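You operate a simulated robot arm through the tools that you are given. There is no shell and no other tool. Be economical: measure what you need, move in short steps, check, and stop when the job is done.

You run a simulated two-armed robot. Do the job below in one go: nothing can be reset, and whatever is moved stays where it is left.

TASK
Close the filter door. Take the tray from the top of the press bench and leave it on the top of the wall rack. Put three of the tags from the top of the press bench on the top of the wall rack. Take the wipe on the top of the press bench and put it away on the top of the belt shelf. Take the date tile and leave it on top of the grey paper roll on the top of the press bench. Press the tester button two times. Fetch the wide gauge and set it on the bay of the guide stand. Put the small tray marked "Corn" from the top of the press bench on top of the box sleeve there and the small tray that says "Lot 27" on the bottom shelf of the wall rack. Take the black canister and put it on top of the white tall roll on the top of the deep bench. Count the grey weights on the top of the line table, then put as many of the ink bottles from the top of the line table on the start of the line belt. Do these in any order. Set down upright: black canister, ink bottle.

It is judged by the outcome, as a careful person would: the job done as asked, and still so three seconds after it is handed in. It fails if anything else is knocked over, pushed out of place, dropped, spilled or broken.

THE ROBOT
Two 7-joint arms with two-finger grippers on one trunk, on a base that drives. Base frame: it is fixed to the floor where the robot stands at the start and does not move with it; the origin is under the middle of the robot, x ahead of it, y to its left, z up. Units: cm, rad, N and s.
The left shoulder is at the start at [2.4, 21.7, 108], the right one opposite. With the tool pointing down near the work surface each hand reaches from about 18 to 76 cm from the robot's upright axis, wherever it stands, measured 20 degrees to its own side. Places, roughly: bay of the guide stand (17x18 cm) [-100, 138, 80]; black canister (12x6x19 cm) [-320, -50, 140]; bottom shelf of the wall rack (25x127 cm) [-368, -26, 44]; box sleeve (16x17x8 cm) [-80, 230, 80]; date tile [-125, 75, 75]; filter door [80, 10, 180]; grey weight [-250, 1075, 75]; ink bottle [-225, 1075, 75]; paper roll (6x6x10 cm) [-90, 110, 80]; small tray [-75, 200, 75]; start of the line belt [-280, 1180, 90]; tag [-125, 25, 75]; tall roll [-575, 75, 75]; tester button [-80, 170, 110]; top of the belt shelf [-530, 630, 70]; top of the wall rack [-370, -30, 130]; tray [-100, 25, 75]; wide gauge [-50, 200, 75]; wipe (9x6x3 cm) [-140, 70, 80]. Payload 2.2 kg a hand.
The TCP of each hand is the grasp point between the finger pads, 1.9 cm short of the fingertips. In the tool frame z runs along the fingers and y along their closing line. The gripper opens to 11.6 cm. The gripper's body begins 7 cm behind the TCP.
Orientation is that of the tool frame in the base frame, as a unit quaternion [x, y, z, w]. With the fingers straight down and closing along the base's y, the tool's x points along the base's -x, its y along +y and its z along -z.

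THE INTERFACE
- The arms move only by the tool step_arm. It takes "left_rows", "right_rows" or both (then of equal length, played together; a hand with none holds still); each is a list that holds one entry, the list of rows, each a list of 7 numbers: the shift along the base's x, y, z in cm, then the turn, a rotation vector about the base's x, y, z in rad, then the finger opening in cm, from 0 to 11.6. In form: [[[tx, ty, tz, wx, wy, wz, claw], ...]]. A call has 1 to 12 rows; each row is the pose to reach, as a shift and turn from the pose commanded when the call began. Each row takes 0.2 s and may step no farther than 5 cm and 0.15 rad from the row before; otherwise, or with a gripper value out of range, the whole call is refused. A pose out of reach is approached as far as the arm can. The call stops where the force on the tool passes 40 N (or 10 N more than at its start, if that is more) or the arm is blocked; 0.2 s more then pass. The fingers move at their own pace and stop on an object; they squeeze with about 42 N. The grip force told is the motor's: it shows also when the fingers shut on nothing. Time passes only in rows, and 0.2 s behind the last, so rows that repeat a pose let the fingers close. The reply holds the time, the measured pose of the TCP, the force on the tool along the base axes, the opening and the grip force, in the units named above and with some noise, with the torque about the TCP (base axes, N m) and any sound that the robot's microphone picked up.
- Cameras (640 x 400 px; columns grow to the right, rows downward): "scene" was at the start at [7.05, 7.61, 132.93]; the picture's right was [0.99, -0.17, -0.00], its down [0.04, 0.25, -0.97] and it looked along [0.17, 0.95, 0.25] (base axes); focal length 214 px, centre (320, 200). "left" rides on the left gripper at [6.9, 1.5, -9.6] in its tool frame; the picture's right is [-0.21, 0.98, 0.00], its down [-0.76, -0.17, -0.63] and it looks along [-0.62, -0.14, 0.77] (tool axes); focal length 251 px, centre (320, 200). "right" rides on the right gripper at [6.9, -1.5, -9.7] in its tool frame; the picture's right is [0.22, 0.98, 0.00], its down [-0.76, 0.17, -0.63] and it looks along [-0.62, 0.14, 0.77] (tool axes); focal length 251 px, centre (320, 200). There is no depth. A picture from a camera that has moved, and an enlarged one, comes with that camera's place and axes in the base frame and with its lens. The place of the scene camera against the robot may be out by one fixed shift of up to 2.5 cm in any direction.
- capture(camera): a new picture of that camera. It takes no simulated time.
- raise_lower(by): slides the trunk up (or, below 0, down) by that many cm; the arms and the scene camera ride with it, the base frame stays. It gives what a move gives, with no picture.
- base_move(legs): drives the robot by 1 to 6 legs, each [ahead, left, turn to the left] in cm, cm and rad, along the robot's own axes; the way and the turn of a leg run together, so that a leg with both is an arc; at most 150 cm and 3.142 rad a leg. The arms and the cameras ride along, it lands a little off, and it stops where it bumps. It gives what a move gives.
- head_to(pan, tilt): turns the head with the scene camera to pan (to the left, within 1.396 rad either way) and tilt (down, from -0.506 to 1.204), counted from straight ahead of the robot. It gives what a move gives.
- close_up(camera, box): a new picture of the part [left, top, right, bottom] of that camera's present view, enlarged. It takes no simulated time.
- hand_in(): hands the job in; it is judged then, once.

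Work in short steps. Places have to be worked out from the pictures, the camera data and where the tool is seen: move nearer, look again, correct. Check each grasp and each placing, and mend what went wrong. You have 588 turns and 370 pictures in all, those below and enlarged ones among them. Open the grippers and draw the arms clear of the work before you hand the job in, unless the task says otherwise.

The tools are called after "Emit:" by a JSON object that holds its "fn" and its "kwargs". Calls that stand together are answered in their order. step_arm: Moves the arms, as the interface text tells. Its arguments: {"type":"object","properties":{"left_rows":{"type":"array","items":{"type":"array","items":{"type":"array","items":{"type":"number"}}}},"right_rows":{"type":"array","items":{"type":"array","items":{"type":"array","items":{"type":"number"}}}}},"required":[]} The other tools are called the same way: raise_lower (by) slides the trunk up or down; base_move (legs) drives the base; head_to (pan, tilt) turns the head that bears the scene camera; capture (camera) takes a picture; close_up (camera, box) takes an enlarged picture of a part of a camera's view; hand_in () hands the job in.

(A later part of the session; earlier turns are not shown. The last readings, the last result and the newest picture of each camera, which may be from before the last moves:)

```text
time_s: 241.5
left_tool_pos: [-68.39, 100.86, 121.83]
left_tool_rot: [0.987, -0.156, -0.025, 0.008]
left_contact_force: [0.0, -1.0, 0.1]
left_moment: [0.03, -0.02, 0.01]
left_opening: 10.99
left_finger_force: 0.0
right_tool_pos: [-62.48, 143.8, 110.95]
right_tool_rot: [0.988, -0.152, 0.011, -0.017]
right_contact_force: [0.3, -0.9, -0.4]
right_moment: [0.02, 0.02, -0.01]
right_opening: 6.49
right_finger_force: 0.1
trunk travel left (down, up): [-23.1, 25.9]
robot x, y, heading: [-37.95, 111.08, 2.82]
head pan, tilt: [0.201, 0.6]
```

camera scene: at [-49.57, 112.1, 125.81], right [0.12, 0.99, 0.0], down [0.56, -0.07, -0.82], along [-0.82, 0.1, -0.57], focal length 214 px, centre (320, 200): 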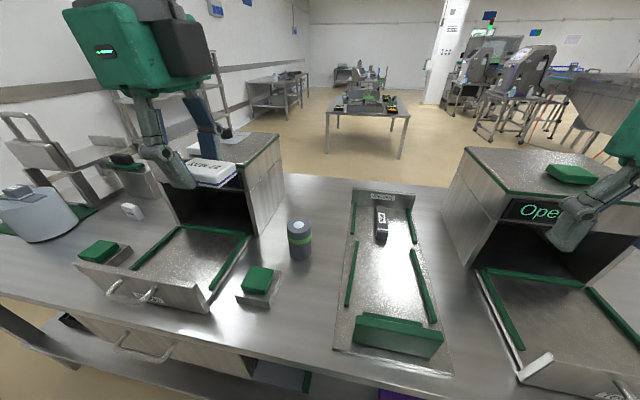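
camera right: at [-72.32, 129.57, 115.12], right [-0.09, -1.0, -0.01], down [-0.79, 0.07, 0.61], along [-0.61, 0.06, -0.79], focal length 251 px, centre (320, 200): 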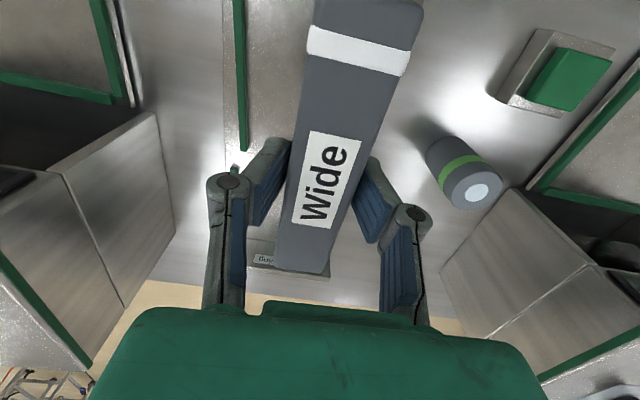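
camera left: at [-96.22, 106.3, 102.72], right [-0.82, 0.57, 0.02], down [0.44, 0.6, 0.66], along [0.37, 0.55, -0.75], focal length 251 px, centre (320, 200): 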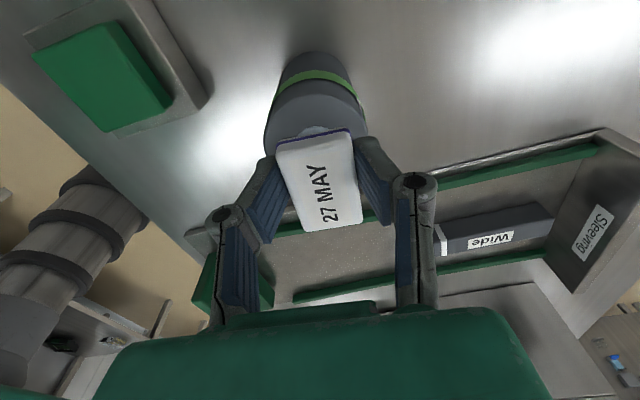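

Emit:
{"fn": "base_move", "kwargs": {"legs": [[-3, 120, 0]]}}

Emit:
{"fn": "head_to", "kwargs": {"pan": -0.1, "tilt": 0.75}}

Emit:
{"fn": "capture", "kwargs": {"camera": "scene"}}

Emit:
{"fn": "capture", "kwargs": {"camera": "right"}}

```text
time_s: 247.6
left_tool_pos: [-104.14, -12.59, 121.92]
left_tool_rot: [0.986, -0.164, -0.025, 0.008]
left_contact_force: [-0.1, 0.2, 0.6]
left_moment: [0.02, -0.01, -0.01]
left_opening: 10.98
left_finger_force: 0.1
right_tool_pos: [-97.77, 30.11, 110.98]
right_tool_rot: [0.987, -0.158, 0.012, -0.016]
right_contact_force: [1.0, 0.1, -0.2]
right_moment: [0.03, -0.01, -0.02]
right_opening: 6.5
right_finger_force: 0.1
trunk travel left (down, up): [-23.1, 25.9]
robot x, y, heading: [-73.66, -2.86, 2.805]
head pan, tilt: [0.201, 0.6]
```

```text
time_s: 248.4
left_tool_pos: [-104.04, -12.81, 121.74]
left_tool_rot: [0.986, -0.164, -0.024, 0.008]
left_contact_force: [0.2, -0.5, -0.1]
left_moment: [0.04, -0.04, 0.0]
left_opening: 11.0
left_finger_force: 0.1
right_tool_pos: [-97.6, 30.16, 111.05]
right_tool_rot: [0.987, -0.158, 0.012, -0.017]
right_contact_force: [-0.4, -0.7, 0.3]
right_moment: [0.02, -0.02, -0.01]
right_opening: 6.49
right_finger_force: 0.0
trunk travel left (down, up): [-23.1, 25.9]
robot x, y, heading: [-73.56, -2.72, 2.802]
head pan, tilt: [-0.099, 0.75]
```

```text
244 pictures are left
camera scene: at [-83.8, 0.9, 124.54], right [0.42, 0.91, 0.0], down [0.62, -0.29, -0.73], along [-0.66, 0.31, -0.68], focal length 214 px, centre (320, 200)
```

scene: 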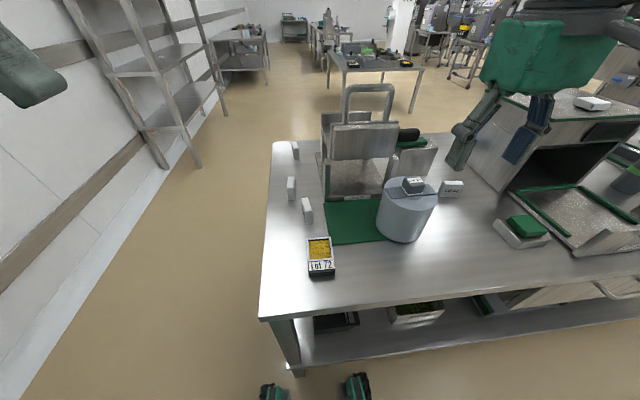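

```text
243 pictures are left
camera right: at [-90.82, 29.04, 120.81], right [-0.1, -0.99, -0.03], down [-0.79, 0.06, 0.61], along [-0.61, 0.09, -0.79], focal length 251 px, centre (320, 200)
```

right: 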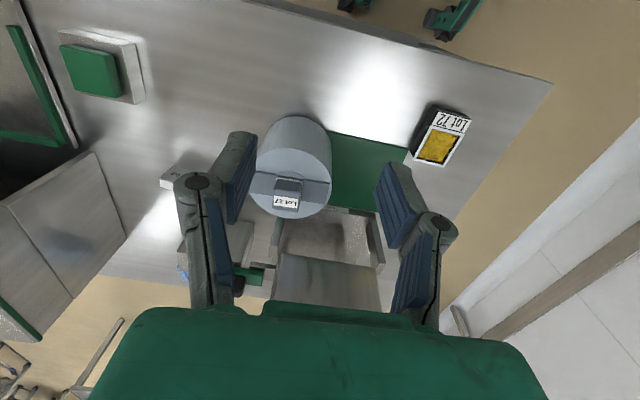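

Emit:
{"fn": "close_up", "kwargs": {"camera": "scene", "box": [260, 130, 380, 290]}}

```text
2.50 times, centred on (320, 210) of scene
camera zoom: at [-83.8, 0.9, 124.54], right [0.42, 0.91, 0.0], down [0.62, -0.29, -0.73], along [-0.66, 0.31, -0.68], focal length 536 px, centre (320, 175)
```

zoom: 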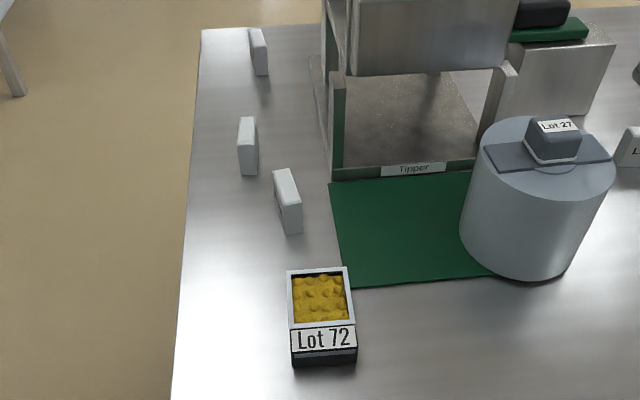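

Tag 1 stands at about (-122.2,15.2), plate axis ~-11°; tray "Lot 72" at (-108.7,12.6). I bring the left hand over tag 1.

Emit:
{"fn": "step_arm", "kwargs": {"left_rows": [[[-2.3, 3.5, -1, 0, 0, 0.02, 8], [-4.6, 7, -2, 0, 0, 0.04, 6], [-6.9, 10.5, -3, 0, 0, 0.06, 6], [-9.2, 14, -4, 0, 0, 0.08, 6], [-11.5, 17.5, -6, 0, 0, 0.1, 6], [-13.8, 21, -8, 0, 0, 0.12, 6], [-16, 24.5, -10, 0, 0, 0.13, 6], [-18.2, 28, -12, 0, 0, 0.13, 6], [-18.2, 28, -16, 0, 0, 0.13, 6], [-18.2, 28, -20, 0, 0, 0.13, 6]]]}}

Emit:
{"fn": "capture", "kwargs": {"camera": "left"}}

```text
time_s: 250.8
left_tool_pos: [-123.07, 14.66, 105.05]
left_tool_rot: [0.996, -0.086, -0.036, -0.017]
left_contact_force: [0.9, 0.5, -0.5]
left_moment: [-0.01, -0.01, 0.01]
left_opening: 6.0
left_finger_force: 0.0
right_tool_pos: [-97.34, 30.13, 111.08]
right_tool_rot: [0.987, -0.157, 0.009, -0.017]
right_contact_force: [0.8, 0.2, 0.5]
right_moment: [0.02, 0.0, -0.01]
right_opening: 6.5
right_finger_force: 0.0
trunk travel left (down, up): [-23.1, 25.9]
robot x, y, heading: [-73.63, -3.39, 2.809]
head pan, tilt: [-0.099, 0.75]
stopped in row 10 (left hand): the arm was blocked; the commanded pose is now the measured one
```

```text
241 pictures are left
camera left: at [-115.87, 11.63, 114.04], right [-0.38, -0.92, -0.01], down [-0.67, 0.27, 0.69], along [-0.64, 0.27, -0.72], focal length 251 px, centre (320, 200)
```

left: 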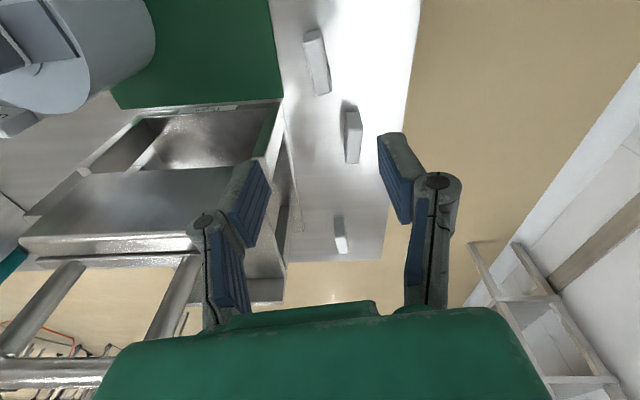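

The hand is right above the tag but stopped by something; I look with the scene camera.

Emit:
{"fn": "head_to", "kwargs": {"pan": 0.1, "tilt": 0.45}}

Emit:
{"fn": "capture", "kwargs": {"camera": "scene"}}

```text
time_s: 251.6
left_tool_pos: [-122.97, 14.86, 105.02]
left_tool_rot: [0.995, -0.088, -0.035, -0.016]
left_contact_force: [0.0, 0.1, 0.2]
left_moment: [0.0, -0.01, -0.01]
left_opening: 6.02
left_finger_force: 0.1
right_tool_pos: [-97.44, 30.04, 111.0]
right_tool_rot: [0.987, -0.158, 0.01, -0.016]
right_contact_force: [-0.5, 0.4, -0.9]
right_moment: [0.0, 0.0, -0.01]
right_opening: 6.48
right_finger_force: 0.0
trunk travel left (down, up): [-23.1, 25.9]
robot x, y, heading: [-73.9, -2.93, 2.808]
head pan, tilt: [0.099, 0.45]
```

```text
240 pictures are left
camera scene: at [-85.19, 0.08, 127.15], right [0.23, 0.97, 0.0], down [0.43, -0.1, -0.9], along [-0.87, 0.21, -0.44], focal length 214 px, centre (320, 200)
```

scene: 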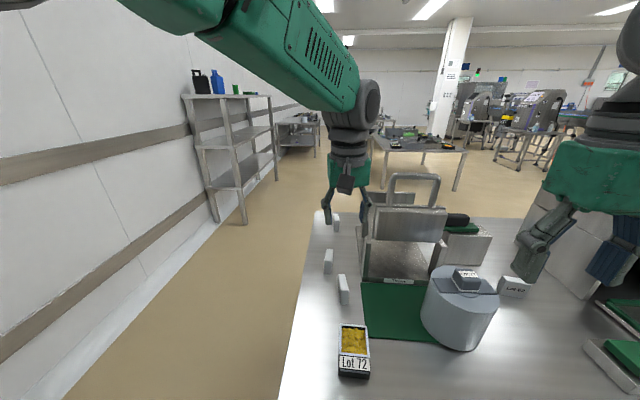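

The gripper's wide side is against the tipper's post. I lift, back off left, and turn the hand 90° so it is slim toward the tipper and closes along the tag's length.

Emit:
{"fn": "step_arm", "kwargs": {"left_rows": [[[0, -1, 2, 0, 0, 0, 6], [0, -3, 5, 0, 0, 0, 6], [0, -6, 8, 0, 0, -0.14, 7], [0, -9, 10, 0, 0, -0.28, 7], [0, -12, 10, 0, 0, -0.42, 8], [0, -12, 10, 0, 0, -0.56, 8], [0, -12, 10, 0, 0, -0.7, 8], [0, -12, 10, 0, 0, -0.84, 8], [0, -12, 10, 0, 0, -0.98, 8], [0, -12, 10, 0, 0, -1.12, 8], [0, -12, 10, 0, 0, -1.26, 8], [0, -12, 10, 0, 0, -1.4, 8]]]}}

Emit:
{"fn": "step_arm", "kwargs": {"left_rows": [[[0, 0, 0, 0, 0, -0.1, 8], [0, 0, 0, 0, 0, -0.17, 8]]]}}

Emit:
{"fn": "capture", "kwargs": {"camera": "left"}}

```text
time_s: 254.2
left_tool_pos: [-122.95, 2.95, 114.78]
left_tool_rot: [-0.704, 0.709, 0.017, 0.036]
left_contact_force: [-0.3, -0.2, 0.1]
left_moment: [0.02, -0.02, 0.02]
left_opening: 8.03
left_finger_force: 0.1
right_tool_pos: [-97.36, 30.06, 111.13]
right_tool_rot: [0.987, -0.157, 0.01, -0.017]
right_contact_force: [0.2, -0.3, -0.2]
right_moment: [0.04, 0.01, -0.03]
right_opening: 6.51
right_finger_force: 0.0
trunk travel left (down, up): [-23.1, 25.9]
robot x, y, heading: [-73.81, -2.84, 2.804]
head pan, tilt: [0.099, 0.45]
```

```text
time_s: 254.8
left_tool_pos: [-122.97, 2.93, 114.82]
left_tool_rot: [-0.642, 0.766, 0.013, 0.036]
left_contact_force: [-0.7, 0.3, 0.5]
left_moment: [0.02, 0.03, 0.01]
left_opening: 8.02
left_finger_force: 0.2
right_tool_pos: [-97.44, 30.07, 111.01]
right_tool_rot: [0.987, -0.158, 0.01, -0.017]
right_contact_force: [-0.4, 0.1, 0.0]
right_moment: [0.0, 0.0, 0.01]
right_opening: 6.48
right_finger_force: 0.1
trunk travel left (down, up): [-23.1, 25.9]
robot x, y, heading: [-73.66, -3.14, 2.809]
head pan, tilt: [0.099, 0.45]
```

```text
239 pictures are left
camera left: at [-126.05, -4.31, 123.9], right [-0.92, 0.38, -0.01], down [0.27, 0.67, 0.69], along [0.27, 0.64, -0.72], focal length 251 px, centre (320, 200)
```

left: 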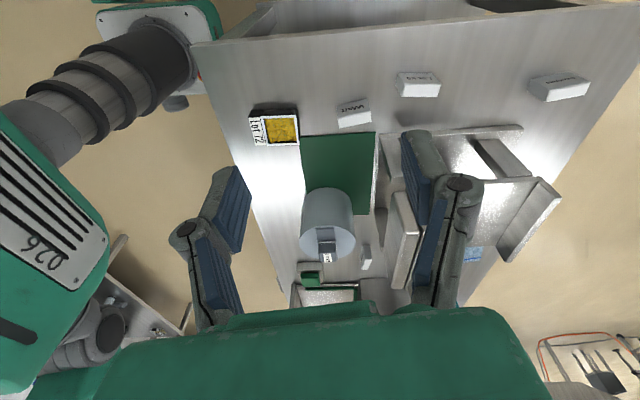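

Emit:
{"fn": "close_up", "kwargs": {"camera": "left", "box": [240, 50, 600, 200]}}

```text
1.78 times, centred on (420, 125) of left
camera zoom: at [-126.05, -4.31, 123.9], right [-0.92, 0.38, -0.01], down [0.27, 0.67, 0.69], along [0.27, 0.64, -0.72], focal length 447 px, centre (142, 333)
```

zoom: 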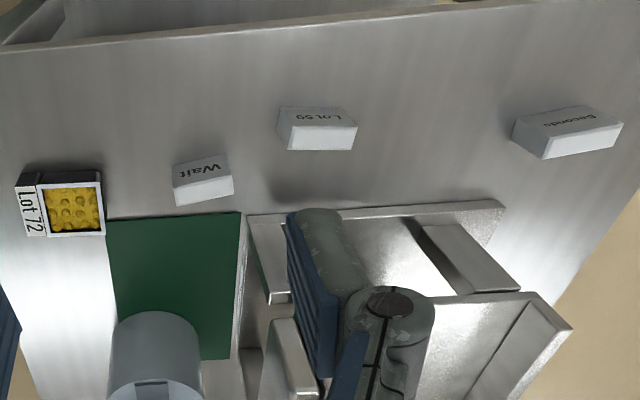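

Tags read "Wait", "Lot 59", "Seconds" (and "Lot 62" further right). I'll take "Wait" now at (-123.7,15.3).

Emit:
{"fn": "step_arm", "kwargs": {"left_rows": [[[-0.3, 0, -4, -0.033, 0.019, 0, 7.5], [-0.6, 1, -8, -0.066, 0.038, 0, 7.5], [-0.6, 2.5, -12, -0.066, 0.038, 0, 7.5], [-0.6, 4.5, -16, -0.066, 0.038, 0, 7.5], [-0.6, 7, -20, -0.066, 0.038, 0, 7.5], [-0.6, 10, -23, -0.066, 0.038, 0, 7.5], [-0.6, 12.2, -25, -0.066, 0.038, 0, 7.5]]]}}

Emit:
{"fn": "capture", "kwargs": {"camera": "left"}}

```text
time_s: 256.4
left_tool_pos: [-123.66, 15.09, 89.78]
left_tool_rot: [-0.642, 0.767, 0.0, 0.0]
left_contact_force: [0.0, 0.5, -0.4]
left_moment: [-0.03, 0.01, 0.01]
left_opening: 7.5
left_finger_force: 0.0
right_tool_pos: [-97.44, 30.26, 110.96]
right_tool_rot: [0.987, -0.158, 0.01, -0.016]
right_contact_force: [0.4, 0.2, 0.1]
right_moment: [0.02, -0.01, 0.0]
right_opening: 6.5
right_finger_force: 0.0
trunk travel left (down, up): [-23.1, 25.9]
robot x, y, heading: [-74.01, -3.31, 2.801]
head pan, tilt: [0.099, 0.45]
```

```text
237 pictures are left
camera left: at [-126.32, 8.63, 99.47], right [-0.92, 0.38, 0.0], down [0.3, 0.71, 0.63], along [0.24, 0.59, -0.77], focal length 251 px, centre (320, 200)
```

left: 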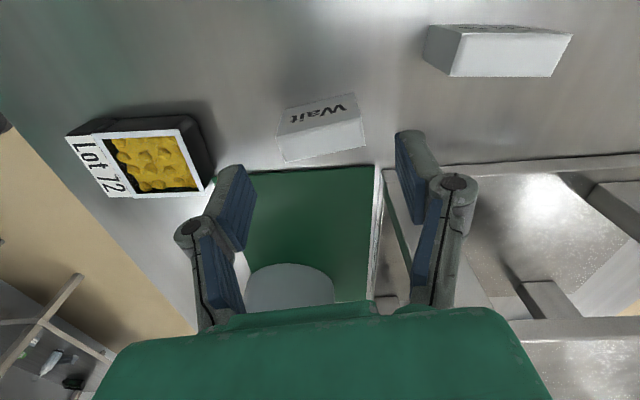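

Aligned. I descend and close.

Emit:
{"fn": "step_arm", "kwargs": {"left_rows": [[[0, 0.2, -2, 0, 0, 0, 7.5], [0, 0.3, -4, 0, 0, 0, 7.5], [0, 0.3, -6.3, 0, 0, 0, 7.5], [0, 0.3, -6.3, 0, 0, 0, 5], [0, 0.3, -6.3, 0, 0, 0, 3], [0, 0.3, -6.3, 0, 0, 0, 3]]]}}

Emit:
{"fn": "capture", "kwargs": {"camera": "left"}}

```text
time_s: 257.8
left_tool_pos: [-123.6, 15.4, 83.59]
left_tool_rot: [-0.642, 0.766, 0.001, 0.001]
left_contact_force: [-0.3, 0.1, -0.8]
left_moment: [-0.01, -0.01, 0.03]
left_opening: 5.31
left_finger_force: 42.1
right_tool_pos: [-97.43, 30.18, 111.05]
right_tool_rot: [0.987, -0.159, 0.011, -0.017]
right_contact_force: [0.0, -0.8, 0.3]
right_moment: [-0.01, 0.01, 0.0]
right_opening: 6.49
right_finger_force: 0.1
trunk travel left (down, up): [-23.1, 25.9]
robot x, y, heading: [-73.62, -3.53, 2.807]
head pan, tilt: [0.099, 0.45]
```

```text
236 pictures are left
camera left: at [-126.29, 8.77, 93.15], right [-0.92, 0.38, 0.0], down [0.3, 0.71, 0.63], along [0.24, 0.59, -0.77], focal length 251 px, centre (320, 200)
```

left: 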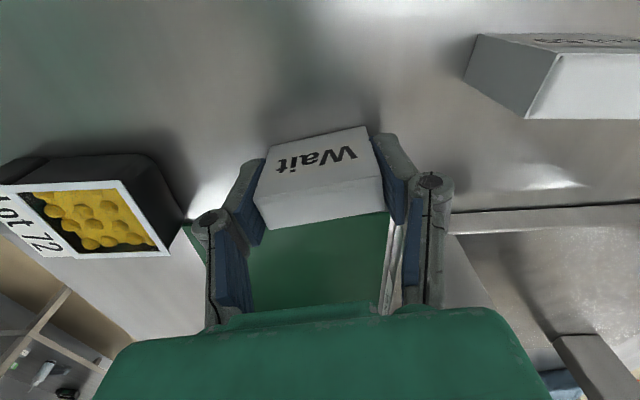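

Tag "Wait" gripped. I lift it and tuck the left hand back left of the bench.

Emit:
{"fn": "step_arm", "kwargs": {"left_rows": [[[0, 0, 3, 0, 0, 0, 3], [0, -1, 7, 0, 0, 0, 3], [0, -3, 11, 0, 0, 0, 3], [0, -6, 15, 0, 0, 0, 3], [1, -10, 17, 0, 0, 0, 3], [3, -14, 18, 0, 0, 0, 3], [6, -17, 19, 0, 0, 0, 3], [9, -20, 20, 0, 0, 0, 3], [12, -23, 20, 0, 0, 0, 3], [15, -26, 20, 0, 0, 0, 3], [18, -28, 20, 0, 0, 0, 3]]]}}

Emit:
{"fn": "head_to", "kwargs": {"pan": -0.1, "tilt": 0.75}}

Emit:
{"fn": "capture", "kwargs": {"camera": "scene"}}

```text
time_s: 260.2
left_tool_pos: [-105.58, -12.99, 103.65]
left_tool_rot: [-0.642, 0.767, 0.003, 0.002]
left_contact_force: [0.0, -0.3, -0.2]
left_moment: [0.03, -0.02, -0.02]
left_opening: 5.3
left_finger_force: 42.4
right_tool_pos: [-97.51, 29.74, 111.26]
right_tool_rot: [0.987, -0.158, 0.01, -0.019]
right_contact_force: [-0.1, 0.1, -0.1]
right_moment: [0.05, -0.02, -0.03]
right_opening: 6.52
right_finger_force: 0.1
trunk travel left (down, up): [-23.1, 25.9]
robot x, y, heading: [-73.63, -3.33, 2.808]
head pan, tilt: [0.099, 0.45]
```

```text
time_s: 261.0
left_tool_pos: [-105.7, -12.68, 103.55]
left_tool_rot: [-0.642, 0.767, 0.001, 0.0]
left_contact_force: [-0.5, -0.1, 0.2]
left_moment: [-0.02, 0.01, 0.05]
left_opening: 5.28
left_finger_force: 41.8
right_tool_pos: [-97.36, 29.93, 111.07]
right_tool_rot: [0.987, -0.158, 0.012, -0.019]
right_contact_force: [-1.2, 0.3, 0.1]
right_moment: [0.03, 0.01, -0.01]
right_opening: 6.5
right_finger_force: 0.1
trunk travel left (down, up): [-23.1, 25.9]
robot x, y, heading: [-73.79, -3.33, 2.805]
head pan, tilt: [-0.099, 0.75]
```

```text
235 pictures are left
camera scene: at [-83.77, 1.0, 124.54], right [0.42, 0.91, 0.0], down [0.62, -0.29, -0.73], along [-0.66, 0.31, -0.68], focal length 214 px, centre (320, 200)
```

scene: 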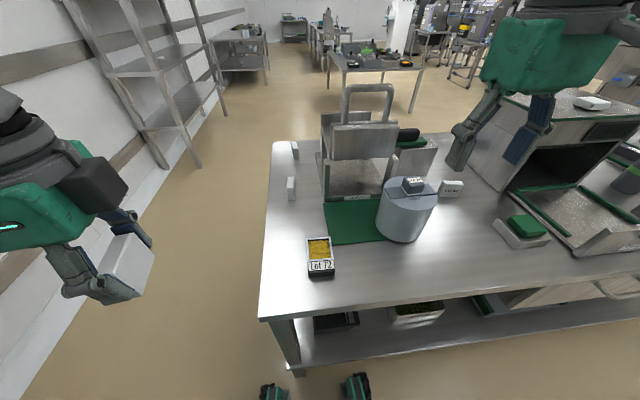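

Tray at about (-111,13). I bring the right hand above it.

Emit:
{"fn": "step_arm", "kwargs": {"right_rows": [[[-2.5, -3, 0, 0, 0, 0, 8], [-5, -6, 0, 0, 0, 0, 9], [-7.5, -9, 0, 0, 0, 0, 9], [-10, -12, 0, 0, 0, 0, 9], [-12, -14.5, -1, 0, 0, 0, 9], [-13.6, -17, -3, 0, 0, 0, 9], [-13.6, -17, -7, 0, 0, 0, 9], [-13.6, -17, -11, 0, 0, 0, 9]]]}}

Emit:
{"fn": "capture", "kwargs": {"camera": "right"}}

```text
time_s: 262.8
left_tool_pos: [-105.72, -12.73, 103.51]
left_tool_rot: [-0.642, 0.766, 0.002, 0.002]
left_contact_force: [0.3, -0.6, -0.8]
left_moment: [0.01, 0.02, 0.0]
left_opening: 5.28
left_finger_force: 42.5
right_tool_pos: [-111.02, 13.0, 99.84]
right_tool_rot: [0.987, -0.158, 0.011, -0.017]
right_contact_force: [-0.4, 1.0, -0.1]
right_moment: [0.04, 0.01, -0.02]
right_opening: 9.01
right_finger_force: 0.0
trunk travel left (down, up): [-23.1, 25.9]
robot x, y, heading: [-73.92, -2.99, 2.808]
head pan, tilt: [-0.099, 0.75]
```

```text
234 pictures are left
camera right: at [-104.26, 11.88, 109.69], right [-0.1, -0.99, -0.03], down [-0.79, 0.06, 0.61], along [-0.61, 0.09, -0.79], focal length 251 px, centre (320, 200)
```

right: 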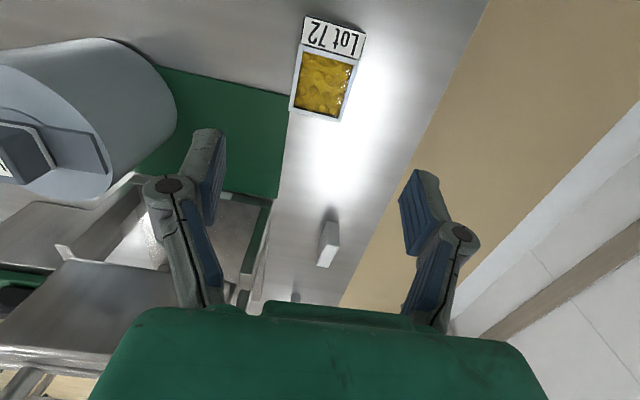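

Tray centre (-110,13.1), orientation matches. I descend and grip.

Emit:
{"fn": "step_arm", "kwargs": {"right_rows": [[[1, 0, -4, 0, 0, 0, 9], [1, 0, -8, 0, 0, 0, 9], [1, 0, -12, 0, 0, 0, 9], [1, 0, -15, 0, 0, 0, 9], [1, 0, -16.6, 0, 0, 0, 9], [1, 0, -16.6, 0, 0, 0, 6], [1, 0, -16.6, 0, 0, 0, 4], [1, 0, -16.6, 0, 0, 0, 4]]]}}

Emit:
{"fn": "capture", "kwargs": {"camera": "right"}}

```text
time_s: 264.8
left_tool_pos: [-105.33, -12.73, 103.69]
left_tool_rot: [-0.643, 0.766, 0.002, 0.001]
left_contact_force: [-0.5, 1.3, 0.1]
left_moment: [0.02, 0.03, 0.01]
left_opening: 5.32
left_finger_force: 41.7
right_tool_pos: [-111.51, 13.84, 85.99]
right_tool_rot: [0.982, -0.189, -0.003, 0.02]
right_contact_force: [-0.4, -0.4, 0.3]
right_moment: [0.0, -0.02, 0.03]
right_opening: 4.0
right_finger_force: 0.0
trunk travel left (down, up): [-23.1, 25.9]
robot x, y, heading: [-73.57, -3.19, 2.808]
head pan, tilt: [-0.099, 0.75]
stopped in row 8 (right hand): the arm was blocked; the commanded pose is now the measured one
```

```text
233 pictures are left
camera right: at [-104.24, 13.1, 95.56], right [-0.16, -0.99, 0.04], down [-0.76, 0.15, 0.64], along [-0.63, 0.07, -0.77], focal length 251 px, centre (320, 200)
```

right: 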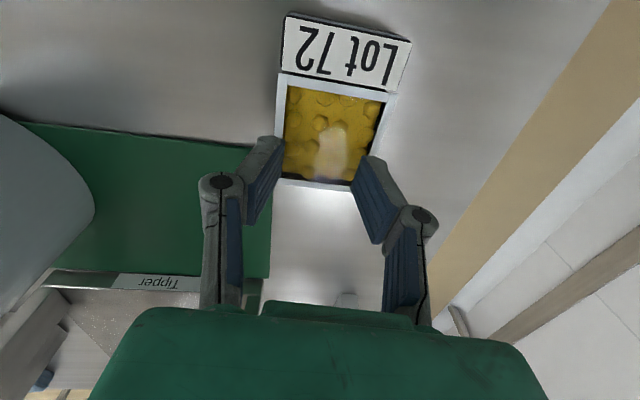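

The arm link (not the tool) is blocked. I open, raise, and look at the right arm.

Emit:
{"fn": "step_arm", "kwargs": {"right_rows": [[[0, 0, 0, 0, 0, 0, 8], [0, 0, 3, 0, 0, 0, 9], [0, 0, 7, 0, 0, 0, 9]]]}}

Emit:
{"fn": "head_to", "kwargs": {"pan": -0.7, "tilt": 0.55}}

Emit:
{"fn": "capture", "kwargs": {"camera": "scene"}}

```text
time_s: 265.6
left_tool_pos: [-105.34, -12.75, 103.66]
left_tool_rot: [-0.642, 0.767, 0.002, 0.001]
left_contact_force: [-0.9, 0.1, 0.1]
left_moment: [0.01, 0.02, 0.0]
left_opening: 5.32
left_finger_force: 41.3
right_tool_pos: [-111.29, 13.74, 93.01]
right_tool_rot: [0.983, -0.184, -0.004, 0.018]
right_contact_force: [-1.1, 0.5, 0.1]
right_moment: [0.0, 0.04, 0.02]
right_opening: 9.0
right_finger_force: 0.1
trunk travel left (down, up): [-23.1, 25.9]
robot x, y, heading: [-73.67, -3.34, 2.805]
head pan, tilt: [-0.099, 0.75]
```

```text
time_s: 266.6
left_tool_pos: [-105.52, -12.67, 103.57]
left_tool_rot: [-0.643, 0.766, 0.002, 0.001]
left_contact_force: [0.2, 0.5, 0.5]
left_moment: [-0.01, -0.01, 0.02]
left_opening: 5.32
left_finger_force: 41.6
right_tool_pos: [-111.52, 13.79, 93.04]
right_tool_rot: [0.982, -0.185, -0.003, 0.019]
right_contact_force: [0.2, 0.6, 0.1]
right_moment: [-0.02, 0.01, 0.0]
right_opening: 9.0
right_finger_force: 0.0
trunk travel left (down, up): [-23.1, 25.9]
robot x, y, heading: [-73.82, -3.43, 2.812]
head pan, tilt: [-0.7, 0.55]
```

```text
232 pictures are left
camera scene: at [-80.94, 5.14, 126.27], right [0.86, 0.51, 0.0], down [0.27, -0.45, -0.85], along [-0.43, 0.73, -0.52], focal length 214 px, centre (320, 200)
```

scene: 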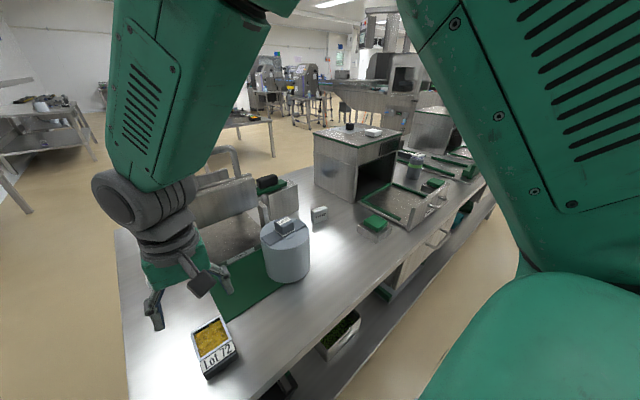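

Likely a joint limit with the hand this close in. I back the base 14 cm and re-approach.

Emit:
{"fn": "step_arm", "kwargs": {"right_rows": [[[0, 0, 4, 0, 0, 0, 9], [0, 0, 7, 0, 0, 0, 9]]]}}

Emit:
{"fn": "base_move", "kwargs": {"legs": [[-14, 0, 0]]}}

Emit:
{"fn": "step_arm", "kwargs": {"right_rows": [[[-3.5, 1, 0, 0, 0, 0.03, 9], [-7, 2, 0, 0, 0, 0.05, 9], [-10, 3, 0, 0, 0, 0.07, 9], [-12.5, 4, 0, 0, 0, 0.07, 9], [-12.5, 4, 0, 0, 0, 0.07, 9]]]}}

Emit:
{"fn": "capture", "kwargs": {"camera": "right"}}

```text
time_s: 267.2
left_tool_pos: [-105.5, -12.72, 103.66]
left_tool_rot: [-0.643, 0.766, 0.002, 0.001]
left_contact_force: [0.0, -0.8, -0.3]
left_moment: [0.02, 0.02, -0.02]
left_opening: 5.31
left_finger_force: 41.5
right_tool_pos: [-111.42, 13.74, 100.09]
right_tool_rot: [0.982, -0.185, -0.002, 0.018]
right_contact_force: [-0.1, 0.2, 0.1]
right_moment: [0.0, -0.03, -0.03]
right_opening: 9.01
right_finger_force: 0.0
trunk travel left (down, up): [-23.1, 25.9]
robot x, y, heading: [-73.6, -3.14, 2.812]
head pan, tilt: [-0.7, 0.55]
```

```text
time_s: 268.5
left_tool_pos: [-92.36, -17.34, 103.68]
left_tool_rot: [-0.642, 0.767, 0.001, 0.001]
left_contact_force: [0.4, -0.2, -0.6]
left_moment: [0.0, 0.03, -0.03]
left_opening: 5.32
left_finger_force: 41.9
right_tool_pos: [-98.33, 9.35, 99.97]
right_tool_rot: [0.982, -0.186, -0.004, 0.018]
right_contact_force: [0.2, 0.0, -0.4]
right_moment: [0.02, 0.02, -0.02]
right_opening: 9.0
right_finger_force: 0.2
trunk travel left (down, up): [-23.1, 25.9]
robot x, y, heading: [-60.65, -7.94, 2.803]
head pan, tilt: [-0.7, 0.55]
```

```text
time_s: 269.7
left_tool_pos: [-92.1, -17.34, 103.7]
left_tool_rot: [-0.642, 0.767, 0.003, 0.001]
left_contact_force: [0.3, -1.0, -0.1]
left_moment: [-0.01, 0.04, 0.0]
left_opening: 5.31
left_finger_force: 41.6
right_tool_pos: [-110.58, 13.1, 100.19]
right_tool_rot: [0.988, -0.152, -0.004, 0.018]
right_contact_force: [0.3, -0.2, 0.2]
right_moment: [0.07, 0.01, 0.01]
right_opening: 8.99
right_finger_force: 0.0
trunk travel left (down, up): [-23.1, 25.9]
robot x, y, heading: [-60.66, -7.56, 2.81]
head pan, tilt: [-0.7, 0.55]
```

```text
231 pictures are left
camera right: at [-103.45, 12.82, 109.7], right [-0.09, -1.0, 0.04], down [-0.76, 0.09, 0.64], along [-0.64, 0.03, -0.77], focal length 251 px, centre (320, 200)
```

right: 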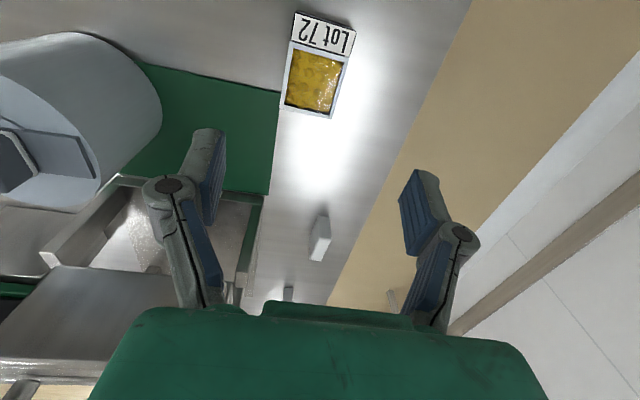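

Emit:
{"fn": "step_arm", "kwargs": {"right_rows": [[[0.5, 0, -4, 0.03, -0.01, 0, 9], [0.5, 0, -8, 0.03, -0.01, 0, 9], [0.5, 0, -12, 0.03, -0.01, 0, 9], [0.5, 0, -15, 0.03, -0.01, 0, 9], [0.5, 0, -17, 0.03, -0.01, 0, 9]]]}}

Emit:
{"fn": "capture", "kwargs": {"camera": "right"}}

```text
time_s: 270.9
left_tool_pos: [-92.11, -17.27, 103.75]
left_tool_rot: [-0.642, 0.767, 0.002, 0.0]
left_contact_force: [-0.5, 0.1, -0.6]
left_moment: [0.0, -0.02, 0.01]
left_opening: 5.28
left_finger_force: 42.2
right_tool_pos: [-110.13, 13.49, 83.09]
right_tool_rot: [0.988, -0.153, 0.0, 0.005]
right_contact_force: [0.0, 0.6, 0.1]
right_moment: [-0.02, 0.01, 0.01]
right_opening: 8.98
right_finger_force: 0.1
trunk travel left (down, up): [-23.1, 25.9]
robot x, y, heading: [-61.02, -7.98, 2.805]
head pan, tilt: [-0.7, 0.55]
```

```text
230 pictures are left
camera right: at [-103.09, 12.8, 92.71], right [-0.09, -1.0, 0.01], down [-0.77, 0.08, 0.63], along [-0.63, 0.05, -0.77], focal length 251 px, centre (320, 200)
```

right: 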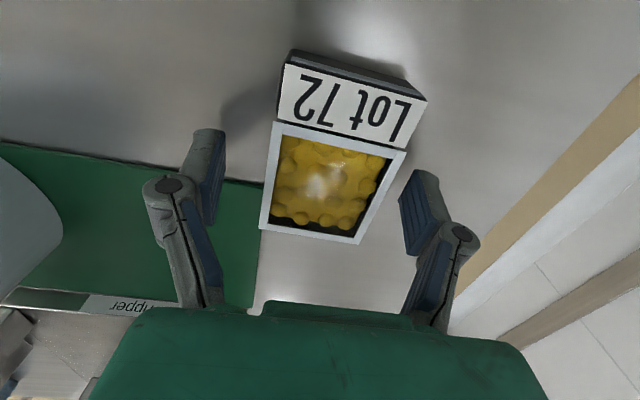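

Fingers straddle it freely. I close and lift.

Emit:
{"fn": "step_arm", "kwargs": {"right_rows": [[[0, 0, 0, 0, 0, 0, 7.5], [0, 0, 0, 0, 0, 0, 6], [0, 0, 0, 0, 0, 0, 4], [0, 0, 0, 0, 0, 0, 4], [0, 0, 2, 0, 0, 0, 4], [0, 0, 6, 0, 0, 0, 4], [0, 0, 10, 0, 0, 0, 4], [0, 0, 14, 0, 0, 0, 4]]]}}

Emit:
{"fn": "capture", "kwargs": {"camera": "right"}}

```text
time_s: 272.7
left_tool_pos: [-92.01, -17.49, 103.72]
left_tool_rot: [-0.643, 0.766, 0.004, 0.0]
left_contact_force: [0.1, 0.2, -1.1]
left_moment: [0.03, 0.0, 0.02]
left_opening: 5.3
left_finger_force: 42.3
right_tool_pos: [-110.13, 13.26, 97.2]
right_tool_rot: [0.988, -0.155, 0.0, 0.007]
right_contact_force: [-0.1, -0.3, -0.9]
right_moment: [0.01, 0.04, 0.03]
right_opening: 5.7
right_finger_force: 42.2
trunk travel left (down, up): [-23.1, 25.9]
robot x, y, heading: [-60.61, -8.0, 2.811]
head pan, tilt: [-0.7, 0.55]
```

```text
229 pictures are left
camera right: at [-102.96, 12.73, 106.79], right [-0.09, -1.0, 0.01], down [-0.77, 0.08, 0.63], along [-0.63, 0.05, -0.77], focal length 251 px, centre (320, 200)
```

right: 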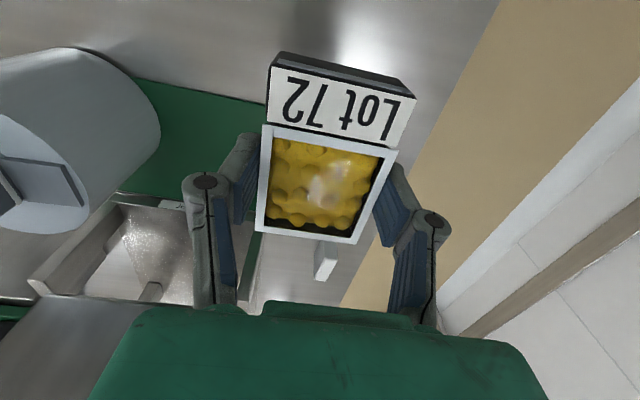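

Tray held level. Now I drive left into the corridor, then along it toward the wall rack.

Emit:
{"fn": "base_move", "kwargs": {"legs": [[0, 62, 0]]}}

Emit:
{"fn": "head_to", "kwargs": {"pan": 0, "tilt": 0.3}}

Emit:
{"fn": "capture", "kwargs": {"camera": "scene"}}

```text
time_s: 276.1
left_tool_pos: [-112.39, -74.95, 103.73]
left_tool_rot: [-0.64, 0.768, 0.002, -0.001]
left_contact_force: [-0.8, 0.9, -1.3]
left_moment: [0.0, -0.01, 0.03]
left_opening: 5.3
left_finger_force: 42.4
right_tool_pos: [-130.3, -44.31, 97.13]
right_tool_rot: [0.988, -0.154, -0.002, 0.006]
right_contact_force: [0.3, 0.8, -1.1]
right_moment: [-0.01, 0.02, 0.0]
right_opening: 5.68
right_finger_force: 41.8
trunk travel left (down, up): [-23.1, 25.9]
robot x, y, heading: [-80.97, -65.74, 2.805]
head pan, tilt: [-0.7, 0.55]
```

```text
time_s: 277.2
left_tool_pos: [-112.07, -75.1, 103.83]
left_tool_rot: [-0.64, 0.768, 0.003, -0.002]
left_contact_force: [0.5, -0.3, 0.4]
left_moment: [0.01, 0.01, -0.01]
left_opening: 5.31
left_finger_force: 41.6
right_tool_pos: [-130.01, -44.24, 97.31]
right_tool_rot: [0.988, -0.154, -0.003, 0.006]
right_contact_force: [-0.6, 0.0, -0.2]
right_moment: [-0.03, 0.01, -0.01]
right_opening: 5.66
right_finger_force: 41.9
trunk travel left (down, up): [-23.1, 25.9]
robot x, y, heading: [-80.88, -65.88, 2.807]
head pan, tilt: [0.0, 0.3]
```

```text
228 pictures are left
camera scene: at [-92.41, -61.97, 128.55], right [0.33, 0.94, 0.0], down [0.28, -0.1, -0.95], along [-0.9, 0.32, -0.3], focal length 214 px, centre (320, 200)
```

scene: 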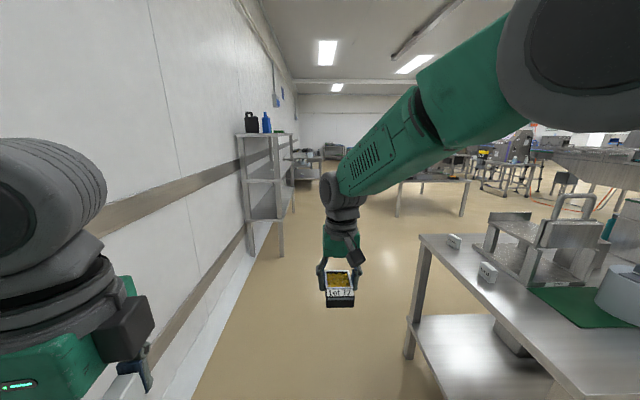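

Clear corridor. I drive 150 ahead and look again.

Emit:
{"fn": "base_move", "kwargs": {"legs": [[150, -6, 0]]}}

Emit:
{"fn": "capture", "kwargs": {"camera": "scene"}}

```text
refused: leg 1 is longer than a leg can be; nothing moved
```

```text
227 pictures are left
camera scene: at [-92.41, -61.97, 128.55], right [0.33, 0.94, 0.0], down [0.28, -0.1, -0.95], along [-0.9, 0.32, -0.3], focal length 214 px, centre (320, 200)
```

scene: 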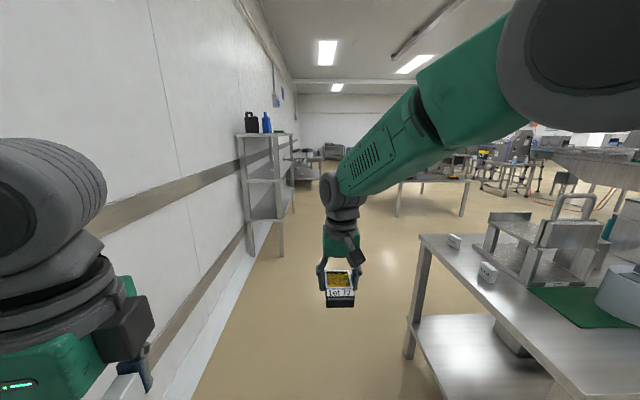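

Emit:
{"fn": "base_move", "kwargs": {"legs": [[148, -6, 0]]}}

Emit:
{"fn": "head_to", "kwargs": {"pan": 0.5, "tilt": 0.1}}

Emit:
{"fn": "capture", "kwargs": {"camera": "scene"}}

```text
time_s: 284.5
left_tool_pos: [-248.81, -19.39, 103.86]
left_tool_rot: [-0.636, 0.772, 0.003, -0.001]
left_contact_force: [0.1, -0.4, -0.6]
left_moment: [0.0, 0.02, -0.01]
left_opening: 5.31
left_finger_force: 41.4
right_tool_pos: [-266.41, 11.75, 97.45]
right_tool_rot: [0.987, -0.16, -0.004, 0.007]
right_contact_force: [0.3, -0.4, -0.5]
right_moment: [0.02, 0.03, -0.01]
right_opening: 5.64
right_finger_force: 41.5
trunk travel left (down, up): [-23.1, 25.9]
robot x, y, heading: [-217.48, -10.44, 2.796]
head pan, tilt: [0.0, 0.3]
```

```text
time_s: 285.5
left_tool_pos: [-248.62, -19.25, 103.82]
left_tool_rot: [-0.636, 0.772, 0.004, -0.002]
left_contact_force: [0.0, -0.1, -0.4]
left_moment: [0.04, 0.0, 0.0]
left_opening: 5.31
left_finger_force: 42.2
right_tool_pos: [-266.21, 11.67, 97.52]
right_tool_rot: [0.987, -0.161, -0.005, 0.008]
right_contact_force: [-0.3, 0.2, -1.0]
right_moment: [-0.02, -0.04, 0.01]
right_opening: 5.65
right_finger_force: 42.1
trunk travel left (down, up): [-23.1, 25.9]
robot x, y, heading: [-217.23, -10.08, 2.788]
head pan, tilt: [0.499, 0.099]
```

```text
226 pictures are left
camera scene: at [-229.21, -11.03, 130.41], right [-0.15, 0.99, 0.0], down [0.1, 0.02, -0.99], along [-0.98, -0.15, -0.1], focal length 214 px, centre (320, 200)
```

scene: 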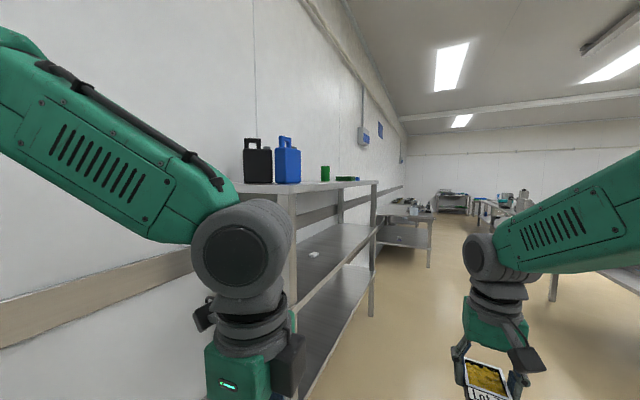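

I continue 115 ahead and turn left to face the rack.

Emit:
{"fn": "base_move", "kwargs": {"legs": [[118, -8, 0], [0, 0, 1.6]]}}

Emit:
{"fn": "head_to", "kwargs": {"pan": 0, "tilt": 0.2}}

Emit:
{"fn": "capture", "kwargs": {"camera": "scene"}}

```text
time_s: 295.4
left_tool_pos: [-315.49, 7.14, 103.89]
left_tool_rot: [0.997, -0.079, -0.001, 0.005]
left_contact_force: [-0.1, -1.5, -0.3]
left_moment: [0.0, -0.02, -0.04]
left_opening: 5.33
left_finger_force: 41.9
right_tool_pos: [-345.99, -11.66, 97.57]
right_tool_rot: [0.802, 0.598, 0.002, 0.008]
right_contact_force: [0.9, -0.1, -0.1]
right_moment: [0.0, -0.02, 0.0]
right_opening: 5.7
right_finger_force: 41.4
trunk travel left (down, up): [-23.1, 25.9]
robot x, y, heading: [-325.7, 37.57, -1.886]
head pan, tilt: [0.499, 0.099]
```

```text
time_s: 296.3
left_tool_pos: [-315.5, 7.34, 103.88]
left_tool_rot: [0.997, -0.079, -0.001, 0.005]
left_contact_force: [-0.6, -0.4, -0.3]
left_moment: [0.01, -0.03, -0.02]
left_opening: 5.29
left_finger_force: 42.1
right_tool_pos: [-345.86, -11.38, 97.54]
right_tool_rot: [0.802, 0.597, 0.001, 0.009]
right_contact_force: [0.3, 0.2, 0.0]
right_moment: [-0.01, 0.0, -0.01]
right_opening: 5.67
right_finger_force: 42.2
trunk travel left (down, up): [-23.1, 25.9]
robot x, y, heading: [-325.25, 38.3, -1.89]
head pan, tilt: [0.0, 0.201]
```

```text
225 pictures are left
camera scene: at [-328.21, 24.32, 129.48], right [-0.95, 0.31, 0.0], down [0.06, 0.19, -0.98], along [-0.31, -0.93, -0.2], focal length 214 px, centre (320, 200)
```

scene: 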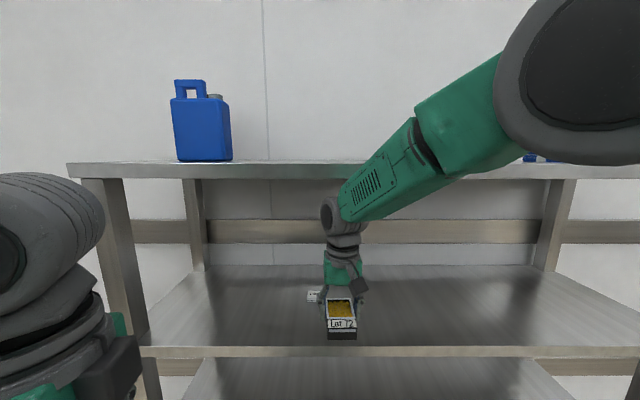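

I pull the right hand back 10 cm from the shelf front, then raise the trunk to see and reach the top.

Emit:
{"fn": "step_arm", "kwargs": {"right_rows": [[[1, 3, 0, 0, 0, 0, 4], [2, 6, 0, 0, 0, 0, 4], [3, 9, 1, 0, 0, 0, 4], [4, 12, 2, 0, 0, 0, 4]]]}}

Emit:
{"fn": "raise_lower", "kwargs": {"by": 22}}

Emit:
{"fn": "head_to", "kwargs": {"pan": 0, "tilt": 0.45}}

Emit:
{"fn": "capture", "kwargs": {"camera": "scene"}}

```text
time_s: 297.3
left_tool_pos: [-315.55, 7.29, 103.88]
left_tool_rot: [0.997, -0.079, -0.002, 0.006]
left_contact_force: [0.0, 0.4, -0.6]
left_moment: [0.0, -0.03, -0.02]
left_opening: 5.29
left_finger_force: 41.9
right_tool_pos: [-341.87, 0.66, 99.71]
right_tool_rot: [0.802, 0.597, 0.0, 0.009]
right_contact_force: [-0.2, 1.0, -0.6]
right_moment: [-0.02, -0.01, -0.01]
right_opening: 5.68
right_finger_force: 41.9
trunk travel left (down, up): [-23.1, 25.9]
robot x, y, heading: [-325.88, 37.92, -1.889]
head pan, tilt: [0.0, 0.201]
```

```text
time_s: 299.6
left_tool_pos: [-315.56, 7.21, 125.97]
left_tool_rot: [0.997, -0.079, -0.001, 0.005]
left_contact_force: [0.0, 0.4, -0.7]
left_moment: [-0.03, 0.02, -0.01]
left_opening: 5.29
left_finger_force: 42.3
right_tool_pos: [-341.91, 0.46, 121.66]
right_tool_rot: [0.802, 0.597, 0.0, 0.009]
right_contact_force: [0.5, 0.1, -0.4]
right_moment: [-0.02, -0.03, -0.03]
right_opening: 5.67
right_finger_force: 42.1
trunk travel left (down, up): [-45.1, 3.9]
robot x, y, heading: [-325.55, 37.79, -1.89]
head pan, tilt: [0.0, 0.201]
```

```text
time_s: 300.4
left_tool_pos: [-315.59, 7.2, 125.93]
left_tool_rot: [0.997, -0.079, -0.001, 0.005]
left_contact_force: [1.0, 0.2, -0.2]
left_moment: [-0.02, 0.01, -0.01]
left_opening: 5.29
left_finger_force: 42.0
right_tool_pos: [-341.81, 0.58, 121.69]
right_tool_rot: [0.802, 0.597, 0.001, 0.009]
right_contact_force: [0.1, 0.6, 0.2]
right_moment: [0.0, 0.0, -0.03]
right_opening: 5.67
right_finger_force: 42.4
trunk travel left (down, up): [-45.1, 3.9]
robot x, y, heading: [-325.58, 37.73, -1.885]
head pan, tilt: [0.0, 0.45]
```

```text
224 pictures are left
camera scene: at [-328.14, 24.46, 149.17], right [-0.95, 0.31, 0.0], down [0.14, 0.42, -0.9], along [-0.28, -0.85, -0.44], focal length 214 px, centre (320, 200)
```

scene: 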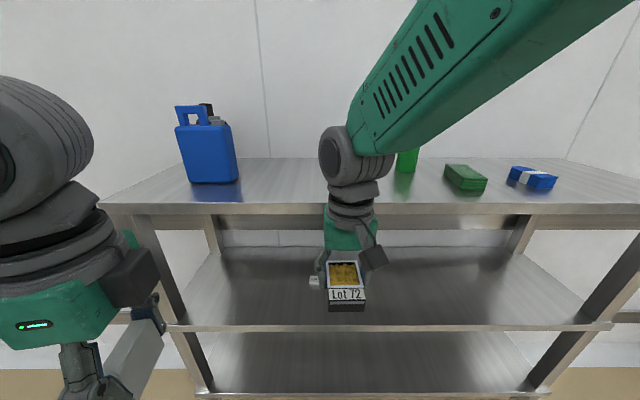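

The top is clear between the blue canister and green cup. I raise the tray to z≈139 and bring it over the shelf.

Emit:
{"fn": "step_arm", "kwargs": {"right_rows": [[[0, 0, 4, 0, 0, 0, 4], [0, 0, 8, 0, 0, 0, 4], [0, 0, 12, 0, 0, 0, 4], [0, 0, 16, 0, 0, 0, 4], [0, 0, 18, 0, 0, 0, 4], [-1.2, -3.8, 18, 0, 0, 0, 4], [-2.4, -7.6, 18, 0, 0, 0, 4], [-3.6, -11.4, 18, 0, 0, 0, 4], [-4.8, -15.2, 18, 0, 0, 0, 4], [-6, -19, 18, 0, 0, 0, 4], [-7.1, -21.9, 18, 0, 0, 0, 4]]]}}

Emit:
{"fn": "capture", "kwargs": {"camera": "right"}}

Emit:
{"fn": "capture", "kwargs": {"camera": "scene"}}

```text
time_s: 302.8
left_tool_pos: [-315.57, 7.17, 126.0]
left_tool_rot: [0.997, -0.08, -0.001, 0.005]
left_contact_force: [-0.3, 0.2, -0.5]
left_moment: [-0.01, 0.02, 0.02]
left_opening: 5.29
left_finger_force: 41.8
right_tool_pos: [-349.07, -19.83, 138.95]
right_tool_rot: [0.802, 0.597, 0.001, 0.009]
right_contact_force: [-0.1, -0.7, -0.1]
right_moment: [0.01, 0.01, -0.02]
right_opening: 5.67
right_finger_force: 41.5
right hand out of reach, approached as far as the arm can: row 11
trunk travel left (down, up): [-45.1, 3.9]
robot x, y, heading: [-325.47, 37.61, -1.884]
head pan, tilt: [0.0, 0.45]
```

```text
223 pictures are left
camera right: at [-348.73, -12.72, 148.48], right [1.0, -0.07, 0.01], down [-0.06, -0.76, 0.64], along [-0.04, -0.64, -0.77], focal length 251 px, centre (320, 200)
```

right: 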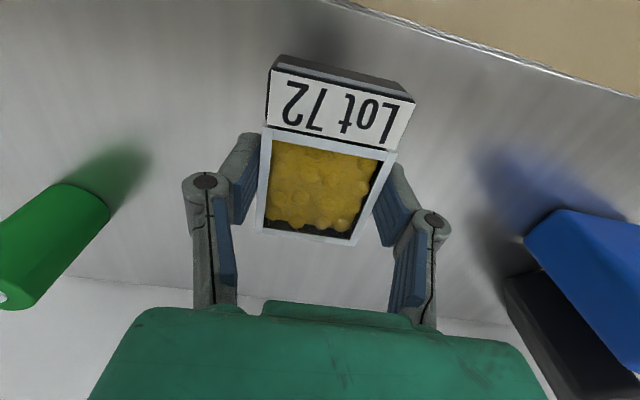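

```text
222 pictures are left
camera scene: at [-328.22, 24.18, 149.14], right [-0.95, 0.31, 0.0], down [0.14, 0.42, -0.9], along [-0.28, -0.85, -0.44], focal length 214 px, centre (320, 200)
```

scene: 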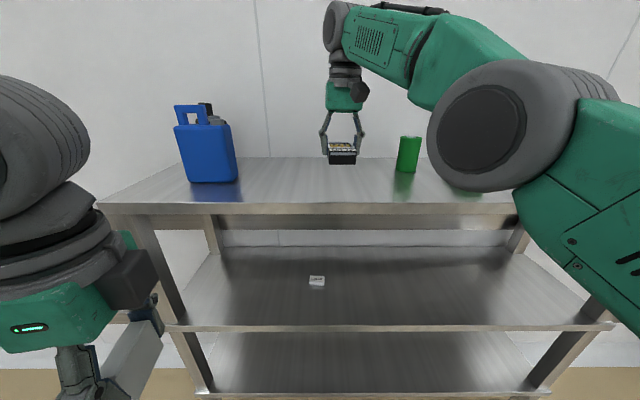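

The tray is well over the shelf. I lower it to contact.

Emit:
{"fn": "step_arm", "kwargs": {"right_rows": [[[0, 0, -2, 0, 0, 0, 4], [0, 0, -4, 0, 0, 0, 4], [0, 0, -5, 0, 0, 0, 4], [0, 0, -5.6, 0, 0, 0, 4]]]}}

```text
time_s: 303.8
left_tool_pos: [-315.54, 7.22, 125.94]
left_tool_rot: [0.997, -0.079, -0.001, 0.005]
left_contact_force: [-0.8, -0.3, -0.3]
left_moment: [-0.02, -0.03, 0.0]
left_opening: 5.29
left_finger_force: 41.7
right_tool_pos: [-349.09, -19.56, 133.26]
right_tool_rot: [0.802, 0.597, 0.001, 0.008]
right_contact_force: [-0.6, -0.2, -1.0]
right_moment: [-0.02, 0.02, -0.02]
right_opening: 5.67
right_finger_force: 42.3
trunk travel left (down, up): [-45.1, 3.9]
robot x, y, heading: [-325.41, 37.44, -1.887]
head pan, tilt: [0.0, 0.45]
```

Emit:
{"fn": "step_arm", "kwargs": {"right_rows": [[[0, 0, -0.5, 0, 0, 0, 4], [0, 0, -1, 0, 0, 0, 4], [0, 0, -1.5, 0, 0, 0, 4], [0, 0, -2, 0, 0, 0, 4]]]}}

```text
time_s: 304.8
left_tool_pos: [-315.53, 7.16, 126.04]
left_tool_rot: [0.997, -0.079, -0.001, 0.005]
left_contact_force: [-0.5, -0.4, -0.6]
left_moment: [0.01, -0.01, 0.02]
left_opening: 5.28
left_finger_force: 42.0
right_tool_pos: [-349.09, -19.53, 131.22]
right_tool_rot: [0.802, 0.597, 0.001, 0.009]
right_contact_force: [0.0, 0.3, -1.1]
right_moment: [-0.02, -0.05, 0.02]
right_opening: 5.65
right_finger_force: 42.4
trunk travel left (down, up): [-45.1, 3.9]
robot x, y, heading: [-325.54, 37.99, -1.887]
head pan, tilt: [0.0, 0.45]
```

Emit:
{"fn": "step_arm", "kwargs": {"right_rows": [[[0, 0, -0.5, 0, 0, 0, 4], [0, 0, -1, 0, 0, 0, 4], [0, 0, -1.5, 0, 0, 0, 4]]]}}

Emit:
{"fn": "capture", "kwargs": {"camera": "right"}}

```text
time_s: 305.6
left_tool_pos: [-315.42, 7.48, 125.99]
left_tool_rot: [0.997, -0.079, -0.002, 0.006]
left_contact_force: [-0.4, -0.1, -0.5]
left_moment: [-0.02, 0.01, 0.01]
left_opening: 5.31
left_finger_force: 42.1
right_tool_pos: [-349.08, -19.29, 130.23]
right_tool_rot: [0.802, 0.597, -0.003, 0.013]
right_contact_force: [-0.2, -1.9, 37.9]
right_moment: [-0.12, 0.08, -0.06]
right_opening: 5.7
right_finger_force: 41.7
trunk travel left (down, up): [-45.1, 3.9]
robot x, y, heading: [-325.65, 38.16, -1.892]
head pan, tilt: [0.0, 0.45]
```

```text
221 pictures are left
camera right: at [-348.59, -12.06, 139.76], right [1.0, -0.07, 0.01], down [-0.07, -0.76, 0.65], along [-0.04, -0.65, -0.76], focal length 251 px, centre (320, 200)
```

right: 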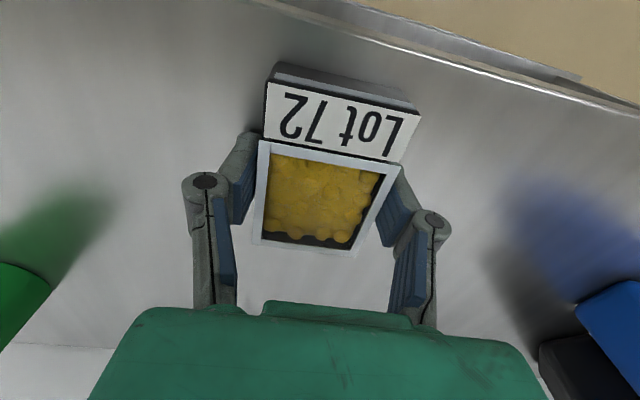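

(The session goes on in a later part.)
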